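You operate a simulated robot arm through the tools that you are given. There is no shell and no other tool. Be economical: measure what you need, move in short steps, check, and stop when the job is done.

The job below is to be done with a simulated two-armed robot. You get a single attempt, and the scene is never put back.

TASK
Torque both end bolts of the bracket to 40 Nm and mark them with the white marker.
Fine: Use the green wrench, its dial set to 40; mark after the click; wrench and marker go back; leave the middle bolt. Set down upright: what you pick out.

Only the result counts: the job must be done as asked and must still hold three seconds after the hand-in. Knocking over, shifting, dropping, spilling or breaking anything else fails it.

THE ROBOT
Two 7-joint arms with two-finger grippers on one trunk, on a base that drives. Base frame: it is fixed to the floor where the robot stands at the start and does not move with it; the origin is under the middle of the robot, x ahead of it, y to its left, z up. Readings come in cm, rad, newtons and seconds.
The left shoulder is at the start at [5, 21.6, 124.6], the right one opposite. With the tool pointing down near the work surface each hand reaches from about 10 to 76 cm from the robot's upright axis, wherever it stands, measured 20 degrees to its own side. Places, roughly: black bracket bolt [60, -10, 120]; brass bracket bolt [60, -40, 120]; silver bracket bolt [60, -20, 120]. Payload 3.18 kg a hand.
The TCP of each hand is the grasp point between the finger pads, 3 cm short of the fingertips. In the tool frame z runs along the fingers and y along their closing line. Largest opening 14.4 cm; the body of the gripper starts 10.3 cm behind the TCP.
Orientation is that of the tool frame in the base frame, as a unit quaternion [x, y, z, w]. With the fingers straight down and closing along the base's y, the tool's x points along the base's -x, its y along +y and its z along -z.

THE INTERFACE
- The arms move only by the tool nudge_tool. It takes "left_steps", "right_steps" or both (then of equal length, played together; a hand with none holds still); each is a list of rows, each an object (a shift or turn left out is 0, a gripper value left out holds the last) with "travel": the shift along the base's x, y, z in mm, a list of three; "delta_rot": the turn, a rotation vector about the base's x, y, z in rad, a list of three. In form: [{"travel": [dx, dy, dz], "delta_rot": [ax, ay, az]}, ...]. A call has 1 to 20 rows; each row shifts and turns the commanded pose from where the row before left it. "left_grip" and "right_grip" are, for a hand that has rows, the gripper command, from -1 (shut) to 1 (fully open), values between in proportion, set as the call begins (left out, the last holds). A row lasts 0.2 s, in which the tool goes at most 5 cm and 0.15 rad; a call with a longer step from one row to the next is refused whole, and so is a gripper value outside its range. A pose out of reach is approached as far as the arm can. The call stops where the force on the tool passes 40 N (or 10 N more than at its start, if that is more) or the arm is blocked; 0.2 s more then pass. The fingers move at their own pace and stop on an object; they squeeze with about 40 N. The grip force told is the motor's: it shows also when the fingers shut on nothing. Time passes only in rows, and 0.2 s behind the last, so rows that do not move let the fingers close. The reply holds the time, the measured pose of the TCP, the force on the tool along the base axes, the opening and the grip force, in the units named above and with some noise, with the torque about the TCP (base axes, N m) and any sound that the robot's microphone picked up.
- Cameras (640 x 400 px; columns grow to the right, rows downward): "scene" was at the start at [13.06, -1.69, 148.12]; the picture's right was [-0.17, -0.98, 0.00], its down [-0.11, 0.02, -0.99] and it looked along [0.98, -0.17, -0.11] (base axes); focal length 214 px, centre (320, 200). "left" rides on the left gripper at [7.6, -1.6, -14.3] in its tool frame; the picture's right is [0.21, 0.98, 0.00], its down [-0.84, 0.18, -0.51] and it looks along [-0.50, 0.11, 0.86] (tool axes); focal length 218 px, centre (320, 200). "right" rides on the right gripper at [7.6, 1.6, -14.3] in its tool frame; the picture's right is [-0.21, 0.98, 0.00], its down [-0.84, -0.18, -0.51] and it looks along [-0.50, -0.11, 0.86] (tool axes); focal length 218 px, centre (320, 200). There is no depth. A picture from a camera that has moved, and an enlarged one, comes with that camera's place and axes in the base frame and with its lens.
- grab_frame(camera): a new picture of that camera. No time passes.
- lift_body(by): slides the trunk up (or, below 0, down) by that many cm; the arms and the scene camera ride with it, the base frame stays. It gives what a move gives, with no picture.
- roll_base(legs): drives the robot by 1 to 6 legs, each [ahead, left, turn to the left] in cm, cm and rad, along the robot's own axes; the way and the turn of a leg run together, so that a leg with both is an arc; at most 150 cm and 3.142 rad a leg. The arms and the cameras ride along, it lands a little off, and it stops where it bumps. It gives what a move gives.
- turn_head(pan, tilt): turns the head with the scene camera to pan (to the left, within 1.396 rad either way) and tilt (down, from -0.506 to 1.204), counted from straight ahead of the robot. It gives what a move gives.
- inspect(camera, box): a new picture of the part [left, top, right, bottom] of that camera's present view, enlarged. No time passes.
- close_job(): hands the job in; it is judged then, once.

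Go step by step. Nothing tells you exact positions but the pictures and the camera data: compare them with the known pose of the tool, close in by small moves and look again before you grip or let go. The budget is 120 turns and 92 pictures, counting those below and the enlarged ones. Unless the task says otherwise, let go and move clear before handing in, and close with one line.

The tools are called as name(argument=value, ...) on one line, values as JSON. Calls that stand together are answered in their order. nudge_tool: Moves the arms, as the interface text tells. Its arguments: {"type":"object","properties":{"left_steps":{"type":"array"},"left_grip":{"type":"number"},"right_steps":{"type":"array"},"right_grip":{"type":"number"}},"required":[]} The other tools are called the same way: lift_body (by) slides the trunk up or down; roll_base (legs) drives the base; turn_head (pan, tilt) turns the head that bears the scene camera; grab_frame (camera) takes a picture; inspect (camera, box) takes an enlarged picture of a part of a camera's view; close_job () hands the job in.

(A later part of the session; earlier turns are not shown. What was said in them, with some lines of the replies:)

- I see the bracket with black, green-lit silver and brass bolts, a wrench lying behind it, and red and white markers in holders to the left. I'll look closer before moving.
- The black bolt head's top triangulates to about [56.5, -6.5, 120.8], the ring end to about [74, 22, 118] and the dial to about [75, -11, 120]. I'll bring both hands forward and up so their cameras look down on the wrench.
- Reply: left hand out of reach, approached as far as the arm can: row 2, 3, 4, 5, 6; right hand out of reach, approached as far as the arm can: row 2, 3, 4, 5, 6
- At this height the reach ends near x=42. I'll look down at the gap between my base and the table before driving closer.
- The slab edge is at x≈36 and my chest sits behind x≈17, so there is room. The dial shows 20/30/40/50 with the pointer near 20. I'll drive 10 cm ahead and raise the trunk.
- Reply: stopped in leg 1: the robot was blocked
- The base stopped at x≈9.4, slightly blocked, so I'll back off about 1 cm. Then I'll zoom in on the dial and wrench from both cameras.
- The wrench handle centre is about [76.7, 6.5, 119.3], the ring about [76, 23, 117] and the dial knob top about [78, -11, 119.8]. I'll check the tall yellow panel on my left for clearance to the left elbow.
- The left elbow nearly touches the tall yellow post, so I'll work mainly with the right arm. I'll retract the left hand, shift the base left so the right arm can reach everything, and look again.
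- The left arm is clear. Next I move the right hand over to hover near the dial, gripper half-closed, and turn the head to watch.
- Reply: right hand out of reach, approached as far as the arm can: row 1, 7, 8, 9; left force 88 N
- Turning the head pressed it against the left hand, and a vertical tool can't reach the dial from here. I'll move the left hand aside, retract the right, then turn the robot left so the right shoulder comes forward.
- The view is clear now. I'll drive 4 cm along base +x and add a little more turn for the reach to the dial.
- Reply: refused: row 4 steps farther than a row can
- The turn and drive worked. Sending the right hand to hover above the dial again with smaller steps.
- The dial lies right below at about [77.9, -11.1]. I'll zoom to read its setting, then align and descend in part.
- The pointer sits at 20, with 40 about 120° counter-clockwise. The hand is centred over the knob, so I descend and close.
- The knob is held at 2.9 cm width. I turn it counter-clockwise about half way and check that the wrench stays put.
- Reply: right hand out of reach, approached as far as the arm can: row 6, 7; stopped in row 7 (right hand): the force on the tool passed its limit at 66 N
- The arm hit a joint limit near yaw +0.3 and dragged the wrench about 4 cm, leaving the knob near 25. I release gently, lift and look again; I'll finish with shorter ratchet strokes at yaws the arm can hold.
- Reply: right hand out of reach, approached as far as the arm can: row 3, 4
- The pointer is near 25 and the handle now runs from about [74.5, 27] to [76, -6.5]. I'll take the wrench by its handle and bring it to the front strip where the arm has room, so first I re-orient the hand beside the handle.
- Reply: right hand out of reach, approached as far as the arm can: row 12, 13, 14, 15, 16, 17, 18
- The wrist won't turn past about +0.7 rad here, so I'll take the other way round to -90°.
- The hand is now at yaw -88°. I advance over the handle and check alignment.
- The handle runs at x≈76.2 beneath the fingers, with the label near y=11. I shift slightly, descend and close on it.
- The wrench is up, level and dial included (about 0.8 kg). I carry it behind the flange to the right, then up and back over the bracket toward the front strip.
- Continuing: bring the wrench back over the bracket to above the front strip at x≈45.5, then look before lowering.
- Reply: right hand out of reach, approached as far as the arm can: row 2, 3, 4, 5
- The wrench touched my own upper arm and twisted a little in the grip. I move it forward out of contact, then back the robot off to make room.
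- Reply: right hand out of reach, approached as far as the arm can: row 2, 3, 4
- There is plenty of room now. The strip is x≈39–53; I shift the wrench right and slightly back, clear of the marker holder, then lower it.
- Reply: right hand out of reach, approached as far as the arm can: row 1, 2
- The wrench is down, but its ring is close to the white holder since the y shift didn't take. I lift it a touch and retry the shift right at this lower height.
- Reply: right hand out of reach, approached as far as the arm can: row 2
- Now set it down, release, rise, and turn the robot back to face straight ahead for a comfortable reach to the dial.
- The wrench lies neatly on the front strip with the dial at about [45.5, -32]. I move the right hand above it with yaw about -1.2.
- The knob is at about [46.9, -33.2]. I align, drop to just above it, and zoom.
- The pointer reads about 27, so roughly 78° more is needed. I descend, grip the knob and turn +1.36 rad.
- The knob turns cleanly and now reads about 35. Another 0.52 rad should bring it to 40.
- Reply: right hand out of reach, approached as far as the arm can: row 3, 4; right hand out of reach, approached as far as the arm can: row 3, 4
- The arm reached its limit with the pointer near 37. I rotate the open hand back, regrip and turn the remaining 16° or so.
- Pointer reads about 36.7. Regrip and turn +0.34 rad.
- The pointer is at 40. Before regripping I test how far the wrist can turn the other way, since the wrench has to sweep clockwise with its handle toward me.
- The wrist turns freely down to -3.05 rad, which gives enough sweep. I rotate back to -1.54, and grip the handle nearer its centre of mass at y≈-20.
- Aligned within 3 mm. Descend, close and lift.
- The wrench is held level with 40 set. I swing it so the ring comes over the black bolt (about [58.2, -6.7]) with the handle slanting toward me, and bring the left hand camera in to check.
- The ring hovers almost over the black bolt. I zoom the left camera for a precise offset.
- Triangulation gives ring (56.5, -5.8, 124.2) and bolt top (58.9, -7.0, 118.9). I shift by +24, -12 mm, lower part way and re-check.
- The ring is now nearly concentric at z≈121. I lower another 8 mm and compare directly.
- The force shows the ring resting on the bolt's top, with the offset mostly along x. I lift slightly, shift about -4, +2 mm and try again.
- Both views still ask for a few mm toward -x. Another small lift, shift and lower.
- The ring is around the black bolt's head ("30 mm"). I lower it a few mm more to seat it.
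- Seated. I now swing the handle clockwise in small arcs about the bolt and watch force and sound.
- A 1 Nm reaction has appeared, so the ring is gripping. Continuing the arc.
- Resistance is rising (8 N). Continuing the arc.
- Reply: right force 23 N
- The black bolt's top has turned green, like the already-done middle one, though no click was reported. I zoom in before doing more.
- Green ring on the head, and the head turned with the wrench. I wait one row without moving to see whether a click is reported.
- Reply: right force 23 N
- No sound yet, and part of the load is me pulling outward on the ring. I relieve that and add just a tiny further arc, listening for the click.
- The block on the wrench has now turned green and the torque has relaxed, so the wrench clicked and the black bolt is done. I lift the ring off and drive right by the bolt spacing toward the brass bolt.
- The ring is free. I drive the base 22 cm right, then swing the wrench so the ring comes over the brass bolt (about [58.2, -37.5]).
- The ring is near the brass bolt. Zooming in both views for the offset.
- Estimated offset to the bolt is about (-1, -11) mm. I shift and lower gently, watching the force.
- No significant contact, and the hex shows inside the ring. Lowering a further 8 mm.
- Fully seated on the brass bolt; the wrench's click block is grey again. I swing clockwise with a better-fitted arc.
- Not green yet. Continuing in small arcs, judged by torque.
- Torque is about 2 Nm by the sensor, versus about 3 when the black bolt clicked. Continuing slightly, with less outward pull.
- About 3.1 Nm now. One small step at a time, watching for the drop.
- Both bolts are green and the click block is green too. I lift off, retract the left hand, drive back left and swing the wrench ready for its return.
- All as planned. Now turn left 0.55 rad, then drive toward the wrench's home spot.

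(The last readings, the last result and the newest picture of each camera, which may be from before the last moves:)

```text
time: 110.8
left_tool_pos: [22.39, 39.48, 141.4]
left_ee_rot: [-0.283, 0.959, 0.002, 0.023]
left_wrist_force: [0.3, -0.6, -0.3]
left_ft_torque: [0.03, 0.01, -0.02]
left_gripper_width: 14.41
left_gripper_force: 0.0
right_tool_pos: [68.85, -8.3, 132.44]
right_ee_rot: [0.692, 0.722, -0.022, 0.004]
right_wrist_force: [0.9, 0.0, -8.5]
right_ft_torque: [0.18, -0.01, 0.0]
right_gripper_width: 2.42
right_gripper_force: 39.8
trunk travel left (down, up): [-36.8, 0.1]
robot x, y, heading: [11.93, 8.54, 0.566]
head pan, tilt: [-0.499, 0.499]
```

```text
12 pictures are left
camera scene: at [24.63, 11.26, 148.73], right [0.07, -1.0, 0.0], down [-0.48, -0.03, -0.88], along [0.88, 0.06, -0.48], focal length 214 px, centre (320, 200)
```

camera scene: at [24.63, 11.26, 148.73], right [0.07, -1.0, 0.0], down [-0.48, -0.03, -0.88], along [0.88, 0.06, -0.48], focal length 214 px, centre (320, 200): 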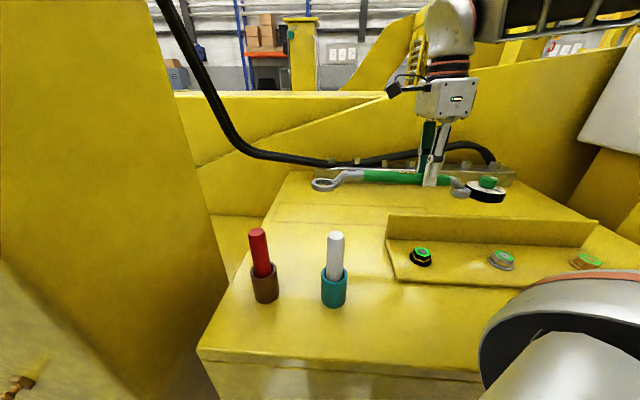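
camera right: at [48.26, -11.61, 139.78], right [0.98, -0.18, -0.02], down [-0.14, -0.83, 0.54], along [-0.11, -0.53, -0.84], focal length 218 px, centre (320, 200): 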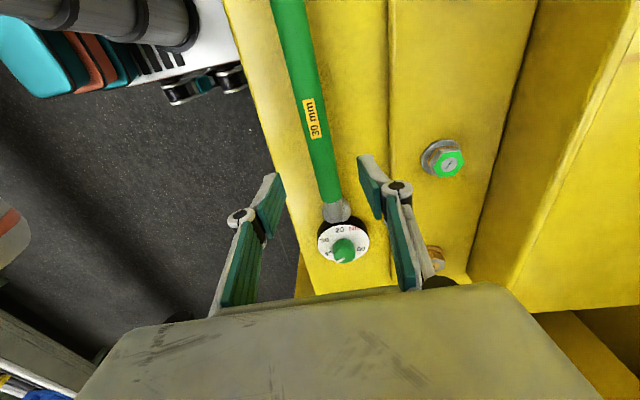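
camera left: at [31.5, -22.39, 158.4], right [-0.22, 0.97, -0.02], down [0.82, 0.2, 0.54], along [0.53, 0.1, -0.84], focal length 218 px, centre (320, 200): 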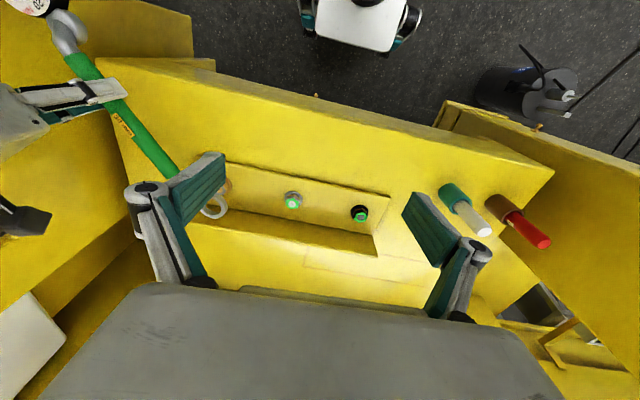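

The head view shows all three bolts green and the wrench near home. I move it to the outline (TCP about [77.1, 2.1]) and lower it onto the slab.

nudge_tool(right_steps=[{"travel": [20.5, 26, -12], "delta_rot": [0, 0, 0.01]}, {"travel": [20.5, 26, -12], "delta_rot": [0, 0, 0.01]}, {"travel": [20.5, 26, -12], "delta_rot": [0, 0, 0.01]}, {"travel": [21, 26, -12]}, {"travel": [0, 0, -20]}, {"travel": [0, 0, -25]}, {"travel": [0, 0, 0]}])

grab_frame(camera="scene")

```text
time: 112.4
left_tool_pos: [22.15, 39.47, 141.41]
left_ee_rot: [-0.283, 0.959, 0.001, 0.024]
left_wrist_force: [-0.3, -0.1, -0.6]
left_ft_torque: [0.01, -0.01, -0.01]
left_gripper_width: 14.41
left_gripper_force: 0.0
right_tool_pos: [77.15, 2.37, 123.26]
right_ee_rot: [0.682, 0.731, -0.021, 0.005]
right_wrist_force: [0.5, -0.7, -7.6]
right_ft_torque: [0.18, -0.03, -0.01]
right_gripper_width: 2.4
right_gripper_force: 40.1
trunk travel left (down, up): [-36.8, 0.1]
robot x, y, heading: [12.04, 8.26, 0.569]
head pan, tilt: [-0.499, 0.499]
```

```text
11 pictures are left
camera scene: at [24.48, 11.23, 148.74], right [0.07, -1.0, 0.0], down [-0.48, -0.03, -0.88], along [0.88, 0.06, -0.48], focal length 214 px, centre (320, 200)
```

scene: 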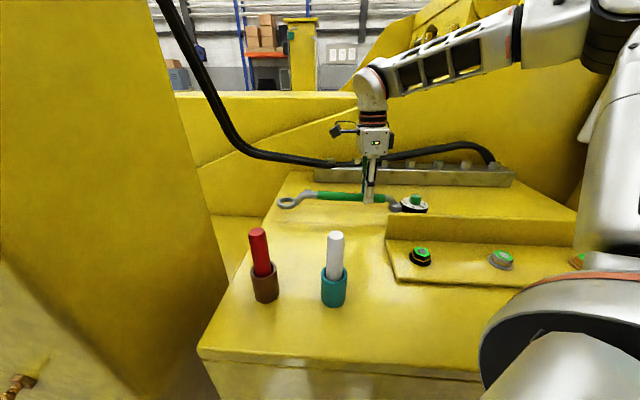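

The wrench sits over its outline. I lower it the last 3 cm, release and rise straight up.

nudge_tool(right_steps=[{"travel": [0, 0, -15]}, {"travel": [0, 0, -10]}, {"travel": [0, 0, -3]}, {"travel": [0, 0, 0]}])

nudge_tool(right_steps=[{"travel": [0, 0, 0]}, {"travel": [0, 0, 0]}, {"travel": [0, 0, 20]}, {"travel": [0, 0, 40]}, {"travel": [-20, 0, 40]}, {"travel": [-40, 5, 15]}, {"travel": [-40, 10, 15]}, {"travel": [-40, 10, 15]}, {"travel": [-40, 10, 5]}, {"travel": [-40, 10, 0]}, {"travel": [0, 0, 0]}], right_grip=-0.1)

grab_frame(camera="right")

grab_frame(camera="scene")

```text
time: 113.4
left_tool_pos: [22.09, 39.53, 141.52]
left_ee_rot: [-0.283, 0.959, 0.0, 0.024]
left_wrist_force: [0.4, 1.0, -0.3]
left_ft_torque: [0.01, -0.01, 0.01]
left_gripper_width: 14.41
left_gripper_force: 0.0
right_tool_pos: [76.98, 2.33, 120.45]
right_ee_rot: [0.681, 0.732, -0.022, 0.004]
right_wrist_force: [-0.9, 4.2, 2.4]
right_ft_torque: [0.05, -0.07, -0.14]
right_gripper_width: 2.42
right_gripper_force: 39.4
trunk travel left (down, up): [-36.8, 0.1]
robot x, y, heading: [11.91, 8.6, 0.565]
head pan, tilt: [-0.499, 0.499]
```

```text
time: 115.8
left_tool_pos: [22.23, 39.45, 141.38]
left_ee_rot: [-0.283, 0.959, 0.002, 0.023]
left_wrist_force: [1.0, 0.1, -0.6]
left_ft_torque: [-0.02, 0.03, -0.03]
left_gripper_width: 14.4
left_gripper_force: 0.0
right_tool_pos: [55.19, 6.71, 135.39]
right_ee_rot: [0.681, 0.732, -0.023, 0.004]
right_wrist_force: [0.9, -0.7, -0.1]
right_ft_torque: [0.01, 0.03, 0.05]
right_gripper_width: 6.44
right_gripper_force: 0.0
trunk travel left (down, up): [-36.8, 0.1]
robot x, y, heading: [12.0, 8.61, 0.566]
head pan, tilt: [-0.499, 0.499]
```

```text
10 pictures are left
camera right: at [56.56, 15.02, 149.29], right [0.99, -0.14, -0.02], down [-0.11, -0.83, 0.54], along [-0.09, -0.54, -0.84], focal length 218 px, centre (320, 200)
```

right: 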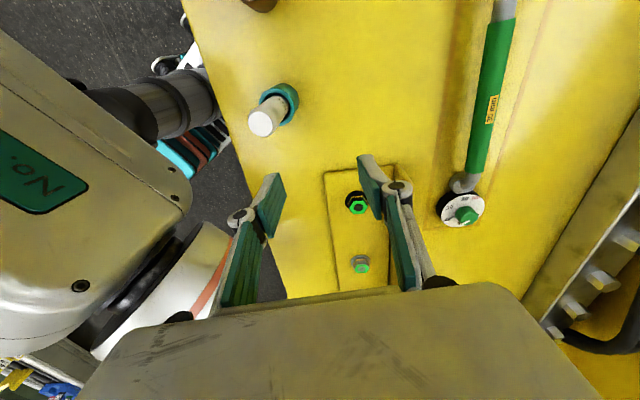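

```text
9 pictures are left
camera scene: at [24.54, 11.25, 148.74], right [0.07, -1.0, 0.0], down [-0.48, -0.03, -0.88], along [0.88, 0.06, -0.48], focal length 214 px, centre (320, 200)
```

scene: 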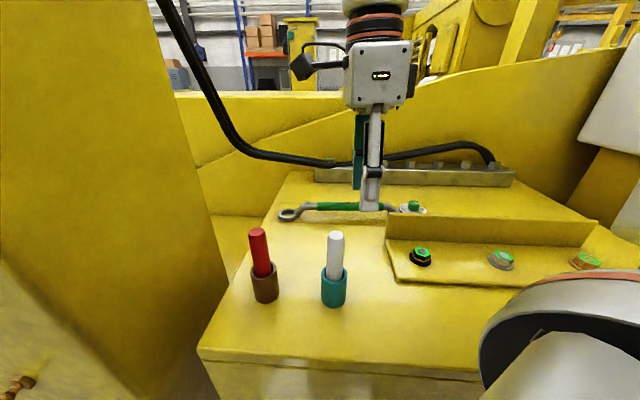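

The wrench is home and released. The white marker stands at about [50, 10.6] with its top at z≈129; I move above it and check.

nudge_tool(right_steps=[{"travel": [-17, 13, 0]}, {"travel": [-17, 13, 0]}, {"travel": [-18, 13, 0]}, {"travel": [0, 0, 0]}])

grab_frame(camera="right")

```text
time: 116.8
left_tool_pos: [22.14, 39.35, 141.38]
left_ee_rot: [-0.282, 0.959, 0.002, 0.024]
left_wrist_force: [0.0, -0.3, -0.5]
left_ft_torque: [0.03, 0.01, -0.02]
left_gripper_width: 14.41
left_gripper_force: 0.1
right_tool_pos: [50.03, 10.52, 135.38]
right_ee_rot: [0.681, 0.732, -0.021, 0.005]
right_wrist_force: [0.0, -0.1, 0.4]
right_ft_torque: [-0.03, 0.0, 0.05]
right_gripper_width: 6.45
right_gripper_force: 0.1
trunk travel left (down, up): [-36.8, 0.1]
robot x, y, heading: [12.06, 8.49, 0.569]
head pan, tilt: [-0.499, 0.499]
```

```text
8 pictures are left
camera right: at [51.43, 19.02, 149.35], right [0.99, -0.14, -0.02], down [-0.11, -0.83, 0.54], along [-0.09, -0.54, -0.84], focal length 218 px, centre (320, 200)
```

right: 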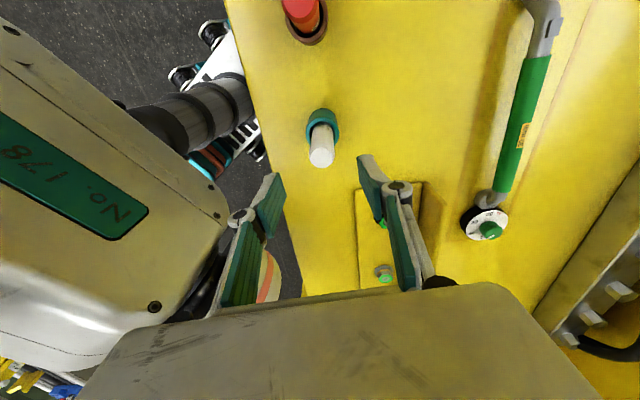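

The marker is directly below, about 5 mm further in +y. I descend to grip its exposed upper part and lift it out.

nudge_tool(right_steps=[{"travel": [0, 5, -30]}, {"travel": [0, 0, -30]}, {"travel": [0, 0, -22]}, {"travel": [0, 0, 0]}])

nudge_tool(right_steps=[{"travel": [0, 0, 0]}, {"travel": [0, 0, 0]}, {"travel": [0, 0, 0]}], right_grip=-1)

inspect(camera="scene", box=[260, 190, 420, 310])

```text
time: 117.8
left_tool_pos: [22.26, 39.37, 141.49]
left_ee_rot: [-0.283, 0.959, 0.002, 0.024]
left_wrist_force: [-0.6, -0.1, -0.1]
left_ft_torque: [0.03, -0.03, 0.0]
left_gripper_width: 14.42
left_gripper_force: 0.0
right_tool_pos: [49.87, 11.02, 127.06]
right_ee_rot: [0.682, 0.731, -0.021, 0.005]
right_wrist_force: [-0.3, -0.2, -0.1]
right_ft_torque: [0.0, 0.0, -0.01]
right_gripper_width: 6.49
right_gripper_force: 0.1
trunk travel left (down, up): [-36.8, 0.1]
robot x, y, heading: [11.73, 8.45, 0.569]
head pan, tilt: [-0.499, 0.499]
```

```text
time: 118.6
left_tool_pos: [22.19, 39.3, 141.41]
left_ee_rot: [-0.283, 0.959, 0.002, 0.024]
left_wrist_force: [-0.9, 0.1, 0.2]
left_ft_torque: [0.01, -0.02, 0.01]
left_gripper_width: 14.4
left_gripper_force: 0.0
right_tool_pos: [49.94, 11.16, 127.09]
right_ee_rot: [0.681, 0.732, -0.022, 0.005]
right_wrist_force: [-0.8, 0.0, 0.0]
right_ft_torque: [-0.02, -0.02, 0.0]
right_gripper_width: 2.5
right_gripper_force: 40.1
trunk travel left (down, up): [-36.8, 0.1]
robot x, y, heading: [12.07, 8.37, 0.568]
head pan, tilt: [-0.499, 0.499]
```

```text
3.33 times, centred on (340, 250) of scene
camera zoom: at [24.48, 11.28, 148.74], right [0.07, -1.0, 0.0], down [-0.48, -0.03, -0.88], along [0.88, 0.06, -0.48], focal length 715 px, centre (253, 33)
```

zoom: 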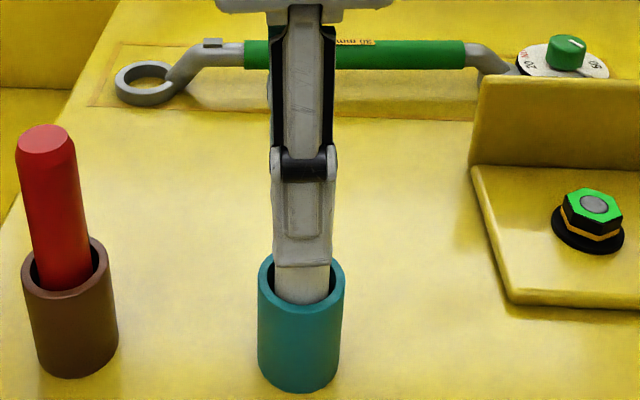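

The marker is gripped and the wrench lies neatly in its outline. I lift the marker straight out and look at its tip.

nudge_tool(right_steps=[{"travel": [0, 0, 25]}, {"travel": [0, 0, 30]}, {"travel": [0, 0, 30]}, {"travel": [0, 0, 10]}, {"travel": [0, 0, 0]}])

inspect(camera="scene", box=[260, 130, 420, 310])

```text
time: 119.8
left_tool_pos: [22.26, 39.41, 141.47]
left_ee_rot: [-0.283, 0.959, 0.002, 0.024]
left_wrist_force: [0.3, -1.2, 0.1]
left_ft_torque: [-0.01, 0.05, -0.03]
left_gripper_width: 14.41
left_gripper_force: 0.0
right_tool_pos: [49.68, 11.04, 136.69]
right_ee_rot: [0.682, 0.731, -0.022, 0.005]
right_wrist_force: [0.7, 0.6, -1.2]
right_ft_torque: [0.01, 0.0, 0.03]
right_gripper_width: 2.5
right_gripper_force: 40.0
trunk travel left (down, up): [-36.8, 0.1]
robot x, y, heading: [12.17, 8.48, 0.567]
head pan, tilt: [-0.499, 0.499]
```

```text
2.22 times, centred on (340, 220) of scene
camera zoom: at [24.47, 11.27, 148.74], right [0.07, -1.0, 0.0], down [-0.48, -0.03, -0.88], along [0.88, 0.06, -0.48], focal length 477 px, centre (276, 156)
```

zoom: 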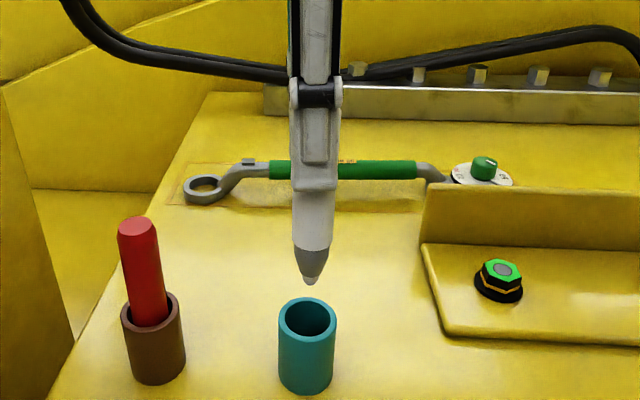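

The marker's tip is about 11.7 cm below the TCP. I carry it over the black bolt and hover to compare.

nudge_tool(right_steps=[{"travel": [17.8, -34.6, 2]}, {"travel": [17.8, -34.6, 0]}, {"travel": [17.8, -34.6, 0]}, {"travel": [17.8, -34.6, 0]}, {"travel": [17.8, -34.6, 0]}, {"travel": [0, 0, -35]}, {"travel": [0, 0, 0]}])

inspect(camera="scene", box=[360, 180, 480, 270])

```text
time: 121.4
left_tool_pos: [21.98, 39.49, 141.46]
left_ee_rot: [-0.283, 0.959, 0.001, 0.024]
left_wrist_force: [-0.5, -0.3, 0.7]
left_ft_torque: [0.02, 0.02, -0.01]
left_gripper_width: 14.38
left_gripper_force: 0.0
right_tool_pos: [58.55, -6.35, 133.35]
right_ee_rot: [0.681, 0.732, -0.021, 0.005]
right_wrist_force: [-0.3, 0.7, -1.0]
right_ft_torque: [-0.01, -0.02, 0.0]
right_gripper_width: 2.47
right_gripper_force: 40.2
trunk travel left (down, up): [-36.8, 0.1]
robot x, y, heading: [12.19, 8.0, 0.568]
head pan, tilt: [-0.499, 0.499]
```

```text
4.44 times, centred on (420, 225) of scene
camera zoom: at [24.41, 11.26, 148.75], right [0.07, -1.0, 0.0], down [-0.48, -0.03, -0.88], along [0.88, 0.06, -0.48], focal length 953 px, centre (-124, 89)
```

zoom: 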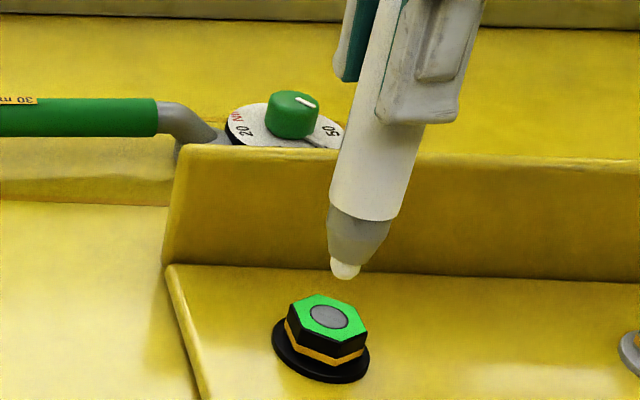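

The tip is centred to within a few mm. I nudge +4, -1 mm and descend gently until it touches.

nudge_tool(right_steps=[{"travel": [4, -1, -10]}, {"travel": [0, 0, -10]}, {"travel": [0, 0, 0]}])

nudge_tool(right_steps=[{"travel": [0, 0, -3]}, {"travel": [0, 0, 0]}])

nudge_tool(right_steps=[{"travel": [0, 0, -2]}, {"travel": [0, 0, 0]}])

```text
time: 122.2
left_tool_pos: [22.16, 39.44, 141.38]
left_ee_rot: [-0.282, 0.959, 0.001, 0.024]
left_wrist_force: [0.1, 0.0, -0.3]
left_ft_torque: [-0.02, 0.03, 0.0]
left_gripper_width: 14.39
left_gripper_force: 0.0
right_tool_pos: [58.99, -6.5, 131.44]
right_ee_rot: [0.681, 0.732, -0.021, 0.006]
right_wrist_force: [0.0, 0.1, -0.1]
right_ft_torque: [-0.02, -0.01, 0.01]
right_gripper_width: 2.48
right_gripper_force: 39.6
trunk travel left (down, up): [-36.8, 0.1]
robot x, y, heading: [11.42, 8.68, 0.569]
head pan, tilt: [-0.499, 0.499]
```

```text
time: 122.8
left_tool_pos: [22.18, 39.42, 141.44]
left_ee_rot: [-0.283, 0.959, 0.001, 0.025]
left_wrist_force: [-1.0, 0.4, 0.4]
left_ft_torque: [0.02, 0.01, 0.0]
left_gripper_width: 14.42
left_gripper_force: 0.0
right_tool_pos: [59.1, -6.42, 131.16]
right_ee_rot: [0.68, 0.733, -0.022, 0.005]
right_wrist_force: [-0.5, -0.8, 0.6]
right_ft_torque: [0.0, 0.02, 0.01]
right_gripper_width: 2.47
right_gripper_force: 39.8
trunk travel left (down, up): [-36.8, 0.1]
robot x, y, heading: [11.87, 8.1, 0.567]
head pan, tilt: [-0.499, 0.499]
```

```text
time: 123.4
left_tool_pos: [22.09, 39.39, 141.48]
left_ee_rot: [-0.282, 0.959, 0.001, 0.024]
left_wrist_force: [0.3, -0.1, 0.5]
left_ft_torque: [0.02, 0.03, 0.02]
left_gripper_width: 14.41
left_gripper_force: 0.0
right_tool_pos: [59.17, -6.38, 130.88]
right_ee_rot: [0.681, 0.732, -0.021, 0.006]
right_wrist_force: [-0.6, -0.1, -0.5]
right_ft_torque: [0.02, 0.01, 0.01]
right_gripper_width: 2.47
right_gripper_force: 39.7
trunk travel left (down, up): [-36.8, 0.1]
robot x, y, heading: [12.34, 8.95, 0.57]
head pan, tilt: [-0.499, 0.499]
```

Marker weight is only about 1 N, so contact isn't clear yet. Continuing in 3 mm steps.

nudge_tool(right_steps=[{"travel": [0, 0, -3]}, {"travel": [0, 0, 0]}])

nudge_tool(right_steps=[{"travel": [0, 0, -3]}, {"travel": [0, 0, 0]}])

inspect(camera="scene", box=[380, 205, 460, 265])

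```text
time: 124.0
left_tool_pos: [22.2, 39.51, 141.49]
left_ee_rot: [-0.283, 0.959, 0.001, 0.023]
left_wrist_force: [-0.5, 0.8, -0.1]
left_ft_torque: [0.01, 0.02, 0.0]
left_gripper_width: 14.42
left_gripper_force: 0.0
right_tool_pos: [59.18, -6.38, 130.58]
right_ee_rot: [0.681, 0.732, -0.021, 0.005]
right_wrist_force: [-0.1, 0.1, -0.9]
right_ft_torque: [-0.01, 0.0, -0.01]
right_gripper_width: 2.5
right_gripper_force: 40.1
trunk travel left (down, up): [-36.8, 0.1]
robot x, y, heading: [12.28, 8.94, 0.567]
head pan, tilt: [-0.499, 0.499]
```

```text
time: 124.6
left_tool_pos: [22.14, 39.47, 141.48]
left_ee_rot: [-0.283, 0.959, 0.002, 0.024]
left_wrist_force: [0.6, 0.1, -0.2]
left_ft_torque: [0.0, -0.03, 0.01]
left_gripper_width: 14.42
left_gripper_force: 0.1
right_tool_pos: [59.25, -6.46, 130.38]
right_ee_rot: [0.681, 0.732, -0.021, 0.005]
right_wrist_force: [0.7, -0.1, -1.3]
right_ft_torque: [-0.01, 0.02, 0.01]
right_gripper_width: 2.48
right_gripper_force: 39.8
trunk travel left (down, up): [-36.8, 0.1]
robot x, y, heading: [11.78, 8.79, 0.571]
head pan, tilt: [-0.499, 0.499]
```

```text
6.67 times, centred on (420, 235) of scene
camera zoom: at [24.47, 11.27, 148.74], right [0.07, -1.0, 0.0], down [-0.48, -0.03, -0.88], along [0.88, 0.06, -0.48], focal length 1430 px, centre (-347, -33)
```

zoom: 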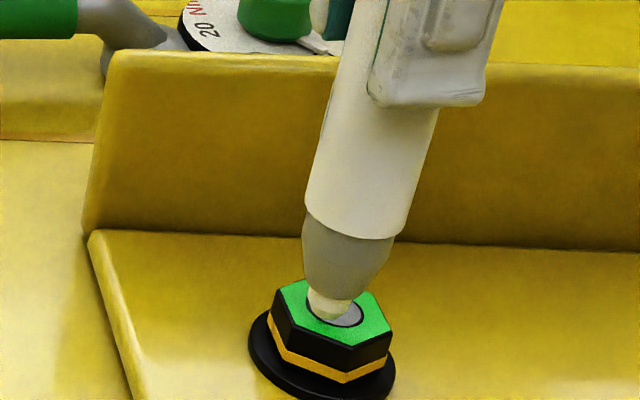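

The tip is right at the bolt's centre, just above it. A few more 2 mm steps until the force shows.

nudge_tool(right_steps=[{"travel": [2, 0, -2]}, {"travel": [0, 0, 0]}])

nudge_tool(right_steps=[{"travel": [0, 0, -2]}, {"travel": [0, 0, 0]}])

nudge_tool(right_steps=[{"travel": [0, 0, -2]}, {"travel": [0, 0, 0]}])

```text
time: 125.2
left_tool_pos: [22.07, 39.57, 141.54]
left_ee_rot: [-0.283, 0.959, 0.001, 0.024]
left_wrist_force: [-0.4, 0.1, -0.4]
left_ft_torque: [0.01, 0.0, -0.05]
left_gripper_width: 14.38
left_gripper_force: 0.0
right_tool_pos: [59.28, -6.45, 130.15]
right_ee_rot: [0.682, 0.731, -0.022, 0.005]
right_wrist_force: [0.3, -1.2, -0.6]
right_ft_torque: [-0.02, -0.03, 0.0]
right_gripper_width: 2.46
right_gripper_force: 40.1
trunk travel left (down, up): [-36.8, 0.1]
robot x, y, heading: [12.23, 8.57, 0.565]
head pan, tilt: [-0.499, 0.499]
```

```text
time: 125.8
left_tool_pos: [22.11, 39.47, 141.49]
left_ee_rot: [-0.283, 0.959, 0.002, 0.023]
left_wrist_force: [0.2, 1.4, 0.0]
left_ft_torque: [-0.01, -0.01, 0.01]
left_gripper_width: 14.42
left_gripper_force: 0.2
right_tool_pos: [59.56, -6.51, 129.97]
right_ee_rot: [0.681, 0.732, -0.021, 0.005]
right_wrist_force: [1.1, -0.4, 2.3]
right_ft_torque: [-0.02, -0.06, -0.02]
right_gripper_width: 2.44
right_gripper_force: 40.5
trunk travel left (down, up): [-36.8, 0.1]
robot x, y, heading: [11.87, 8.36, 0.566]
head pan, tilt: [-0.499, 0.499]
```

```text
time: 126.4
left_tool_pos: [22.04, 39.42, 141.47]
left_ee_rot: [-0.283, 0.959, 0.001, 0.024]
left_wrist_force: [-0.1, -0.1, -0.6]
left_ft_torque: [-0.02, -0.01, 0.01]
left_gripper_width: 14.38
left_gripper_force: 0.1
right_tool_pos: [59.31, -6.5, 129.93]
right_ee_rot: [0.682, 0.731, -0.02, 0.006]
right_wrist_force: [1.3, -4.0, 22.4]
right_ft_torque: [-0.46, -0.25, -0.03]
right_gripper_width: 2.47
right_gripper_force: 40.7
trunk travel left (down, up): [-36.8, 0.1]
robot x, y, heading: [12.16, 8.72, 0.569]
head pan, tilt: [-0.499, 0.499]
```

Contact at 22 N on the black bolt's top. A tiny light stroke, lift, and carry over to the brass bolt.

nudge_tool(right_steps=[{"travel": [0, 0, 1]}, {"travel": [0, 3, 0]}, {"travel": [0, -3, 0]}, {"travel": [0, 0, 0]}, {"travel": [0, 0, 25]}, {"travel": [0, 0, 35]}, {"travel": [0, -40, 0]}, {"travel": [0, -40, 0]}, {"travel": [0, -40, 0]}, {"travel": [0, -40, 0]}, {"travel": [0, -40, 0]}, {"travel": [0, -40, 0]}, {"travel": [0, -40, 0]}, {"travel": [0, -38, 0]}, {"travel": [0, 0, -25]}, {"travel": [0, 0, -15]}, {"travel": [0, 0, 0]}])

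turn_head(pan=-0.9, tilt=0.5)

grab_frame(camera="scene")

```text
time: 130.0
left_tool_pos: [22.18, 39.4, 141.41]
left_ee_rot: [-0.283, 0.959, 0.002, 0.023]
left_wrist_force: [-0.9, 0.5, -0.1]
left_ft_torque: [-0.01, -0.05, -0.04]
left_gripper_width: 14.38
left_gripper_force: 0.0
right_tool_pos: [59.24, -38.2, 131.86]
right_ee_rot: [0.681, 0.732, -0.022, 0.004]
right_wrist_force: [-0.1, 0.5, -0.8]
right_ft_torque: [-0.01, 0.02, -0.01]
right_gripper_width: 2.5
right_gripper_force: 39.7
trunk travel left (down, up): [-36.8, 0.1]
robot x, y, heading: [11.92, 8.46, 0.57]
head pan, tilt: [-0.499, 0.499]
```

```text
time: 130.8
left_tool_pos: [22.05, 39.45, 141.48]
left_ee_rot: [-0.283, 0.959, 0.001, 0.024]
left_wrist_force: [-0.4, 0.2, -0.1]
left_ft_torque: [0.01, 0.0, 0.03]
left_gripper_width: 14.39
left_gripper_force: 0.0
right_tool_pos: [59.29, -38.25, 131.98]
right_ee_rot: [0.681, 0.732, -0.021, 0.005]
right_wrist_force: [0.0, -0.2, -1.1]
right_ft_torque: [-0.01, 0.0, 0.01]
right_gripper_width: 2.48
right_gripper_force: 39.7
trunk travel left (down, up): [-36.8, 0.1]
robot x, y, heading: [12.01, 8.31, 0.568]
head pan, tilt: [-0.901, 0.499]
```

```text
3 pictures are left
camera scene: at [24.0, 7.68, 148.74], right [-0.33, -0.95, 0.0], down [-0.45, 0.16, -0.88], along [0.83, -0.29, -0.48], focal length 214 px, centre (320, 200)
```

scene: 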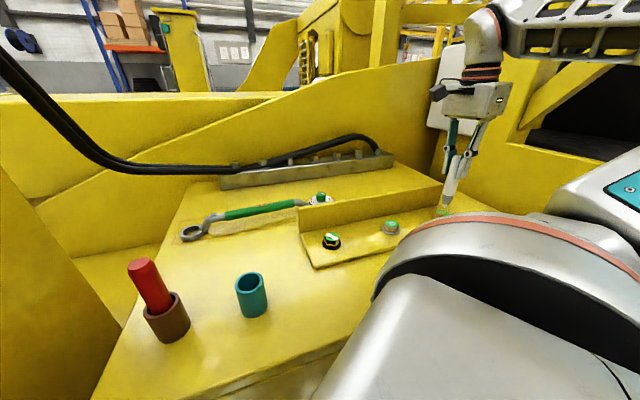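

The black bolt now bears a white mark. I zoom in to confirm it and the tip's place over the brass bolt.

inspect(camera="scene", box=[310, 160, 470, 260])

```text
4.00 times, centred on (390, 210) of scene
camera zoom: at [24.0, 7.68, 148.74], right [-0.33, -0.95, 0.0], down [-0.45, 0.16, -0.88], along [0.83, -0.29, -0.48], focal length 858 px, centre (40, 160)
```

zoom: 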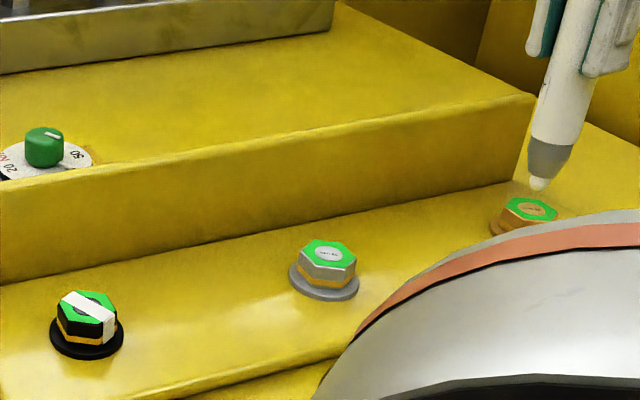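

Black shows a clear white stripe. Over the brass bolt the tip is within about 3 mm; I adjust and descend to touch.

nudge_tool(right_steps=[{"travel": [3, -3, -8]}, {"travel": [0, 0, -9]}, {"travel": [0, 0, 0]}])

nudge_tool(right_steps=[{"travel": [0, 0, -2]}, {"travel": [0, 0, 0]}])

nudge_tool(right_steps=[{"travel": [0, 0, -2]}, {"travel": [0, 0, 0]}])

```text
time: 131.6
left_tool_pos: [22.18, 39.47, 141.43]
left_ee_rot: [-0.283, 0.959, 0.002, 0.024]
left_wrist_force: [0.0, -0.2, -0.8]
left_ft_torque: [0.03, 0.02, -0.01]
left_gripper_width: 14.4
left_gripper_force: 0.0
right_tool_pos: [59.67, -38.57, 130.12]
right_ee_rot: [0.682, 0.731, -0.021, 0.005]
right_wrist_force: [1.1, 0.7, -1.1]
right_ft_torque: [0.02, 0.01, 0.01]
right_gripper_width: 2.48
right_gripper_force: 39.9
trunk travel left (down, up): [-36.8, 0.1]
robot x, y, heading: [12.24, 8.36, 0.567]
head pan, tilt: [-0.901, 0.499]
```

```text
time: 132.2
left_tool_pos: [22.22, 39.37, 141.49]
left_ee_rot: [-0.283, 0.959, 0.002, 0.024]
left_wrist_force: [0.3, 0.3, 0.3]
left_ft_torque: [0.02, 0.0, -0.04]
left_gripper_width: 14.39
left_gripper_force: 0.0
right_tool_pos: [59.6, -38.61, 129.81]
right_ee_rot: [0.681, 0.732, -0.021, 0.005]
right_wrist_force: [0.2, 1.0, 0.4]
right_ft_torque: [-0.03, 0.0, 0.02]
right_gripper_width: 2.45
right_gripper_force: 40.0
trunk travel left (down, up): [-36.8, 0.1]
robot x, y, heading: [12.06, 8.67, 0.568]
head pan, tilt: [-0.901, 0.499]
```

```text
time: 132.8
left_tool_pos: [22.04, 39.56, 141.38]
left_ee_rot: [-0.283, 0.959, 0.001, 0.023]
left_wrist_force: [0.0, 0.3, 0.2]
left_ft_torque: [0.0, -0.01, 0.03]
left_gripper_width: 14.38
left_gripper_force: 0.0
right_tool_pos: [59.5, -38.44, 129.92]
right_ee_rot: [0.682, 0.731, -0.022, 0.007]
right_wrist_force: [0.8, -1.2, 13.3]
right_ft_torque: [-0.26, -0.13, -0.06]
right_gripper_width: 2.51
right_gripper_force: 40.3
trunk travel left (down, up): [-36.8, 0.1]
robot x, y, heading: [11.98, 8.67, 0.575]
head pan, tilt: [-0.901, 0.499]
```

Contact on the brass bolt. Same light stroke, then lift and carry the marker back above its holder.

nudge_tool(right_steps=[{"travel": [0, 0, -1]}, {"travel": [0, 0, 1]}, {"travel": [0, 3, 0]}, {"travel": [0, -3, 0]}, {"travel": [0, 0, 0]}, {"travel": [0, 0, 30]}, {"travel": [0, 0, 35]}, {"travel": [0, 0, 0]}])

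nudge_tool(right_steps=[{"travel": [-8, 41, 0]}, {"travel": [-8, 41, 0]}, {"travel": [-8, 41, 0]}, {"travel": [-8, 41, 0]}, {"travel": [-8, 41, 0]}, {"travel": [-8, 41, 0]}, {"travel": [-8, 41, 0]}, {"travel": [-8, 41, 0]}, {"travel": [-8, 41, 0]}, {"travel": [-8, 41, 0]}, {"travel": [-8, 41, 0]}, {"travel": [-8, 41, 0]}, {"travel": [0, 0, 0]}])

```text
time: 134.6
left_tool_pos: [22.24, 39.35, 141.42]
left_ee_rot: [-0.283, 0.959, 0.001, 0.024]
left_wrist_force: [0.1, -0.2, 0.2]
left_ft_torque: [0.02, -0.03, 0.02]
left_gripper_width: 14.4
left_gripper_force: 0.2
right_tool_pos: [59.66, -38.47, 136.11]
right_ee_rot: [0.681, 0.732, -0.022, 0.004]
right_wrist_force: [0.3, -0.4, -0.8]
right_ft_torque: [0.01, 0.0, 0.01]
right_gripper_width: 2.48
right_gripper_force: 39.4
trunk travel left (down, up): [-36.8, 0.1]
robot x, y, heading: [12.01, 8.43, 0.568]
head pan, tilt: [-0.901, 0.499]
```

```text
time: 137.4
left_tool_pos: [22.05, 39.33, 141.47]
left_ee_rot: [-0.282, 0.959, 0.002, 0.024]
left_wrist_force: [-1.1, 0.2, -0.1]
left_ft_torque: [0.05, -0.1, -0.02]
left_gripper_width: 14.42
left_gripper_force: 0.1
right_tool_pos: [49.86, 10.31, 136.24]
right_ee_rot: [0.682, 0.731, -0.021, 0.005]
right_wrist_force: [0.2, -1.0, -1.0]
right_ft_torque: [0.05, -0.01, -0.02]
right_gripper_width: 2.45
right_gripper_force: 40.2
trunk travel left (down, up): [-36.8, 0.1]
robot x, y, heading: [12.05, 8.29, 0.568]
head pan, tilt: [-0.901, 0.499]
```

I set the y position to 11.1 and check alignment over the holder and the brass mark in one picture.

nudge_tool(right_steps=[{"travel": [0, 8, 0]}, {"travel": [0, 0, 0]}])

inspect(camera="scene", box=[210, 170, 466, 330])

```text
time: 138.0
left_tool_pos: [22.07, 39.44, 141.46]
left_ee_rot: [-0.283, 0.959, 0.001, 0.024]
left_wrist_force: [0.3, 0.3, -0.1]
left_ft_torque: [0.02, -0.01, 0.0]
left_gripper_width: 14.41
left_gripper_force: 0.0
right_tool_pos: [50.0, 11.28, 136.24]
right_ee_rot: [0.681, 0.732, -0.022, 0.005]
right_wrist_force: [0.2, -0.9, -1.0]
right_ft_torque: [0.01, -0.01, 0.01]
right_gripper_width: 2.49
right_gripper_force: 40.1
trunk travel left (down, up): [-36.8, 0.1]
robot x, y, heading: [12.23, 8.4, 0.574]
head pan, tilt: [-0.901, 0.499]
```

```text
2.50 times, centred on (338, 250) of scene
camera zoom: at [23.94, 7.61, 148.75], right [-0.33, -0.95, 0.0], down [-0.45, 0.16, -0.88], along [0.83, -0.29, -0.48], focal length 536 px, centre (275, 75)
```

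zoom: 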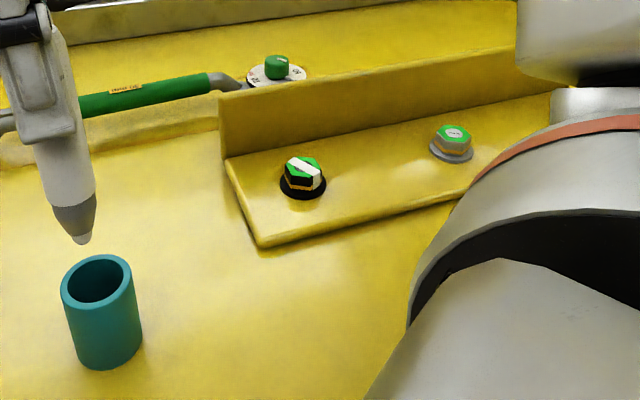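

Holder centre and tip differ by about 4 mm in y. I shift (-2, -4) mm and lower in stages, watching for side force.

nudge_tool(right_steps=[{"travel": [-2, -4, 0]}, {"travel": [0, 0, -20]}, {"travel": [0, 0, -15]}, {"travel": [0, 0, 0]}])

```text
time: 139.0
left_tool_pos: [22.08, 39.46, 141.39]
left_ee_rot: [-0.283, 0.959, 0.002, 0.024]
left_wrist_force: [0.8, 0.8, -0.2]
left_ft_torque: [0.01, 0.01, 0.03]
left_gripper_width: 14.36
left_gripper_force: 0.0
right_tool_pos: [49.84, 11.09, 132.91]
right_ee_rot: [0.681, 0.732, -0.022, 0.006]
right_wrist_force: [-0.8, -0.4, -0.7]
right_ft_torque: [-0.03, -0.02, -0.01]
right_gripper_width: 2.45
right_gripper_force: 39.6
trunk travel left (down, up): [-36.8, 0.1]
robot x, y, heading: [12.24, 8.49, 0.569]
head pan, tilt: [-0.901, 0.499]
```

No side force so far. Continuing down in small stages.

nudge_tool(right_steps=[{"travel": [0, 0, -8]}, {"travel": [0, 0, -7]}, {"travel": [0, 0, 0]}])

nudge_tool(right_steps=[{"travel": [0, 0, -8]}, {"travel": [0, 0, -7]}, {"travel": [0, 0, 0]}])

```text
time: 139.8
left_tool_pos: [22.2, 39.48, 141.4]
left_ee_rot: [-0.283, 0.959, 0.002, 0.023]
left_wrist_force: [0.6, 0.3, -0.9]
left_ft_torque: [0.0, 0.02, -0.02]
left_gripper_width: 14.42
left_gripper_force: 0.1
right_tool_pos: [49.8, 11.09, 131.25]
right_ee_rot: [0.681, 0.732, -0.021, 0.006]
right_wrist_force: [-1.1, 0.4, 0.9]
right_ft_torque: [0.0, -0.02, 0.0]
right_gripper_width: 2.46
right_gripper_force: 39.8
trunk travel left (down, up): [-36.8, 0.1]
robot x, y, heading: [12.02, 8.24, 0.569]
head pan, tilt: [-0.901, 0.499]
```

```text
time: 140.6
left_tool_pos: [22.23, 39.48, 141.44]
left_ee_rot: [-0.283, 0.959, 0.002, 0.024]
left_wrist_force: [0.6, -0.2, -0.1]
left_ft_torque: [-0.02, -0.02, 0.01]
left_gripper_width: 14.41
left_gripper_force: 0.1
right_tool_pos: [49.85, 11.06, 129.66]
right_ee_rot: [0.681, 0.732, -0.021, 0.005]
right_wrist_force: [0.0, 1.1, -0.6]
right_ft_torque: [0.06, 0.02, 0.03]
right_gripper_width: 2.44
right_gripper_force: 39.9
trunk travel left (down, up): [-36.8, 0.1]
robot x, y, heading: [11.7, 8.49, 0.568]
head pan, tilt: [-0.901, 0.499]
```

The marker is sliding into the holder freely. Lowering to the original depth.

nudge_tool(right_steps=[{"travel": [0, 0, -10]}, {"travel": [0, 0, -9]}, {"travel": [0, 0, 0]}])

nudge_tool(right_steps=[{"travel": [0, 0, -4]}, {"travel": [0, 0, 0]}])

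```text
time: 141.4
left_tool_pos: [22.13, 39.46, 141.56]
left_ee_rot: [-0.283, 0.959, 0.002, 0.024]
left_wrist_force: [0.4, 0.2, 0.0]
left_ft_torque: [0.04, -0.03, -0.01]
left_gripper_width: 14.43
left_gripper_force: 0.2
right_tool_pos: [49.81, 11.05, 127.71]
right_ee_rot: [0.681, 0.731, -0.022, 0.006]
right_wrist_force: [1.5, -0.4, -1.0]
right_ft_torque: [0.02, 0.0, -0.03]
right_gripper_width: 2.47
right_gripper_force: 40.0
trunk travel left (down, up): [-36.8, 0.1]
robot x, y, heading: [12.14, 8.75, 0.57]
head pan, tilt: [-0.901, 0.499]
```

```text
time: 142.0
left_tool_pos: [22.17, 39.54, 141.46]
left_ee_rot: [-0.283, 0.959, 0.002, 0.024]
left_wrist_force: [-0.5, -0.5, 0.1]
left_ft_torque: [-0.01, 0.0, 0.0]
left_gripper_width: 14.39
left_gripper_force: 0.1
right_tool_pos: [49.81, 11.07, 127.48]
right_ee_rot: [0.682, 0.731, -0.022, 0.005]
right_wrist_force: [0.1, -0.1, -0.6]
right_ft_torque: [0.03, -0.03, 0.0]
right_gripper_width: 2.48
right_gripper_force: 39.7
trunk travel left (down, up): [-36.8, 0.1]
robot x, y, heading: [12.11, 8.22, 0.564]
head pan, tilt: [-0.901, 0.499]
```

Essentially at the bottom. I release, rise clear, and move the hand to where its camera sees the bolts for a last check.

nudge_tool(right_steps=[{"travel": [0, 0, 0]}, {"travel": [0, 0, 0]}, {"travel": [0, 0, 0]}, {"travel": [0, 0, 20]}, {"travel": [0, 0, 40]}, {"travel": [0, 0, 40]}, {"travel": [10, -40, 5]}, {"travel": [10, -40, 0]}, {"travel": [20, -40, 0]}, {"travel": [20, -40, 0]}, {"travel": [0, -40, 0]}, {"travel": [0, 0, 0]}], right_grip=-0.1)

grab_frame(camera="right")

```text
time: 144.6
left_tool_pos: [22.11, 39.57, 141.49]
left_ee_rot: [-0.283, 0.959, 0.001, 0.024]
left_wrist_force: [0.0, 0.1, -0.3]
left_ft_torque: [-0.04, 0.02, 0.0]
left_gripper_width: 14.4
left_gripper_force: 0.1
right_tool_pos: [55.93, -8.92, 137.72]
right_ee_rot: [0.68, 0.733, -0.022, 0.005]
right_wrist_force: [-0.1, 1.3, 0.1]
right_ft_torque: [-0.03, 0.04, -0.02]
right_gripper_width: 6.48
right_gripper_force: 0.1
trunk travel left (down, up): [-36.8, 0.1]
robot x, y, heading: [11.84, 8.85, 0.566]
head pan, tilt: [-0.901, 0.499]
```

```text
0 pictures are left
camera right: at [57.29, -0.5, 151.58], right [0.99, -0.14, -0.02], down [-0.11, -0.83, 0.54], along [-0.09, -0.54, -0.84], focal length 218 px, centre (320, 200)
```

right: 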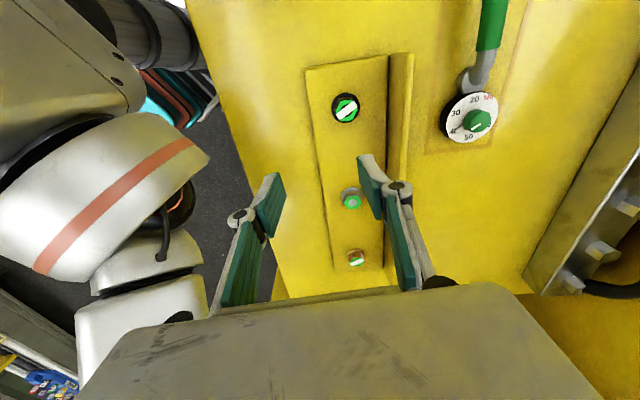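

Both end bolts are green with white stripes, the middle one is unmarked, the wrench is back in its outline and the marker is in its holder. The hands are clear, so I hand in.

close_job()

```text
The job is handed in.
```

The black and brass end bolts are torqued with the green wrench at 40 and striped white, and the middle bolt was left alone. The wrench is back in its outline and the white marker back in its holder. No click sound was ever reported, so I took the wrench's indicator turning green, with a drop in torque, as the click. I also couldn't look at the marker after letting go.
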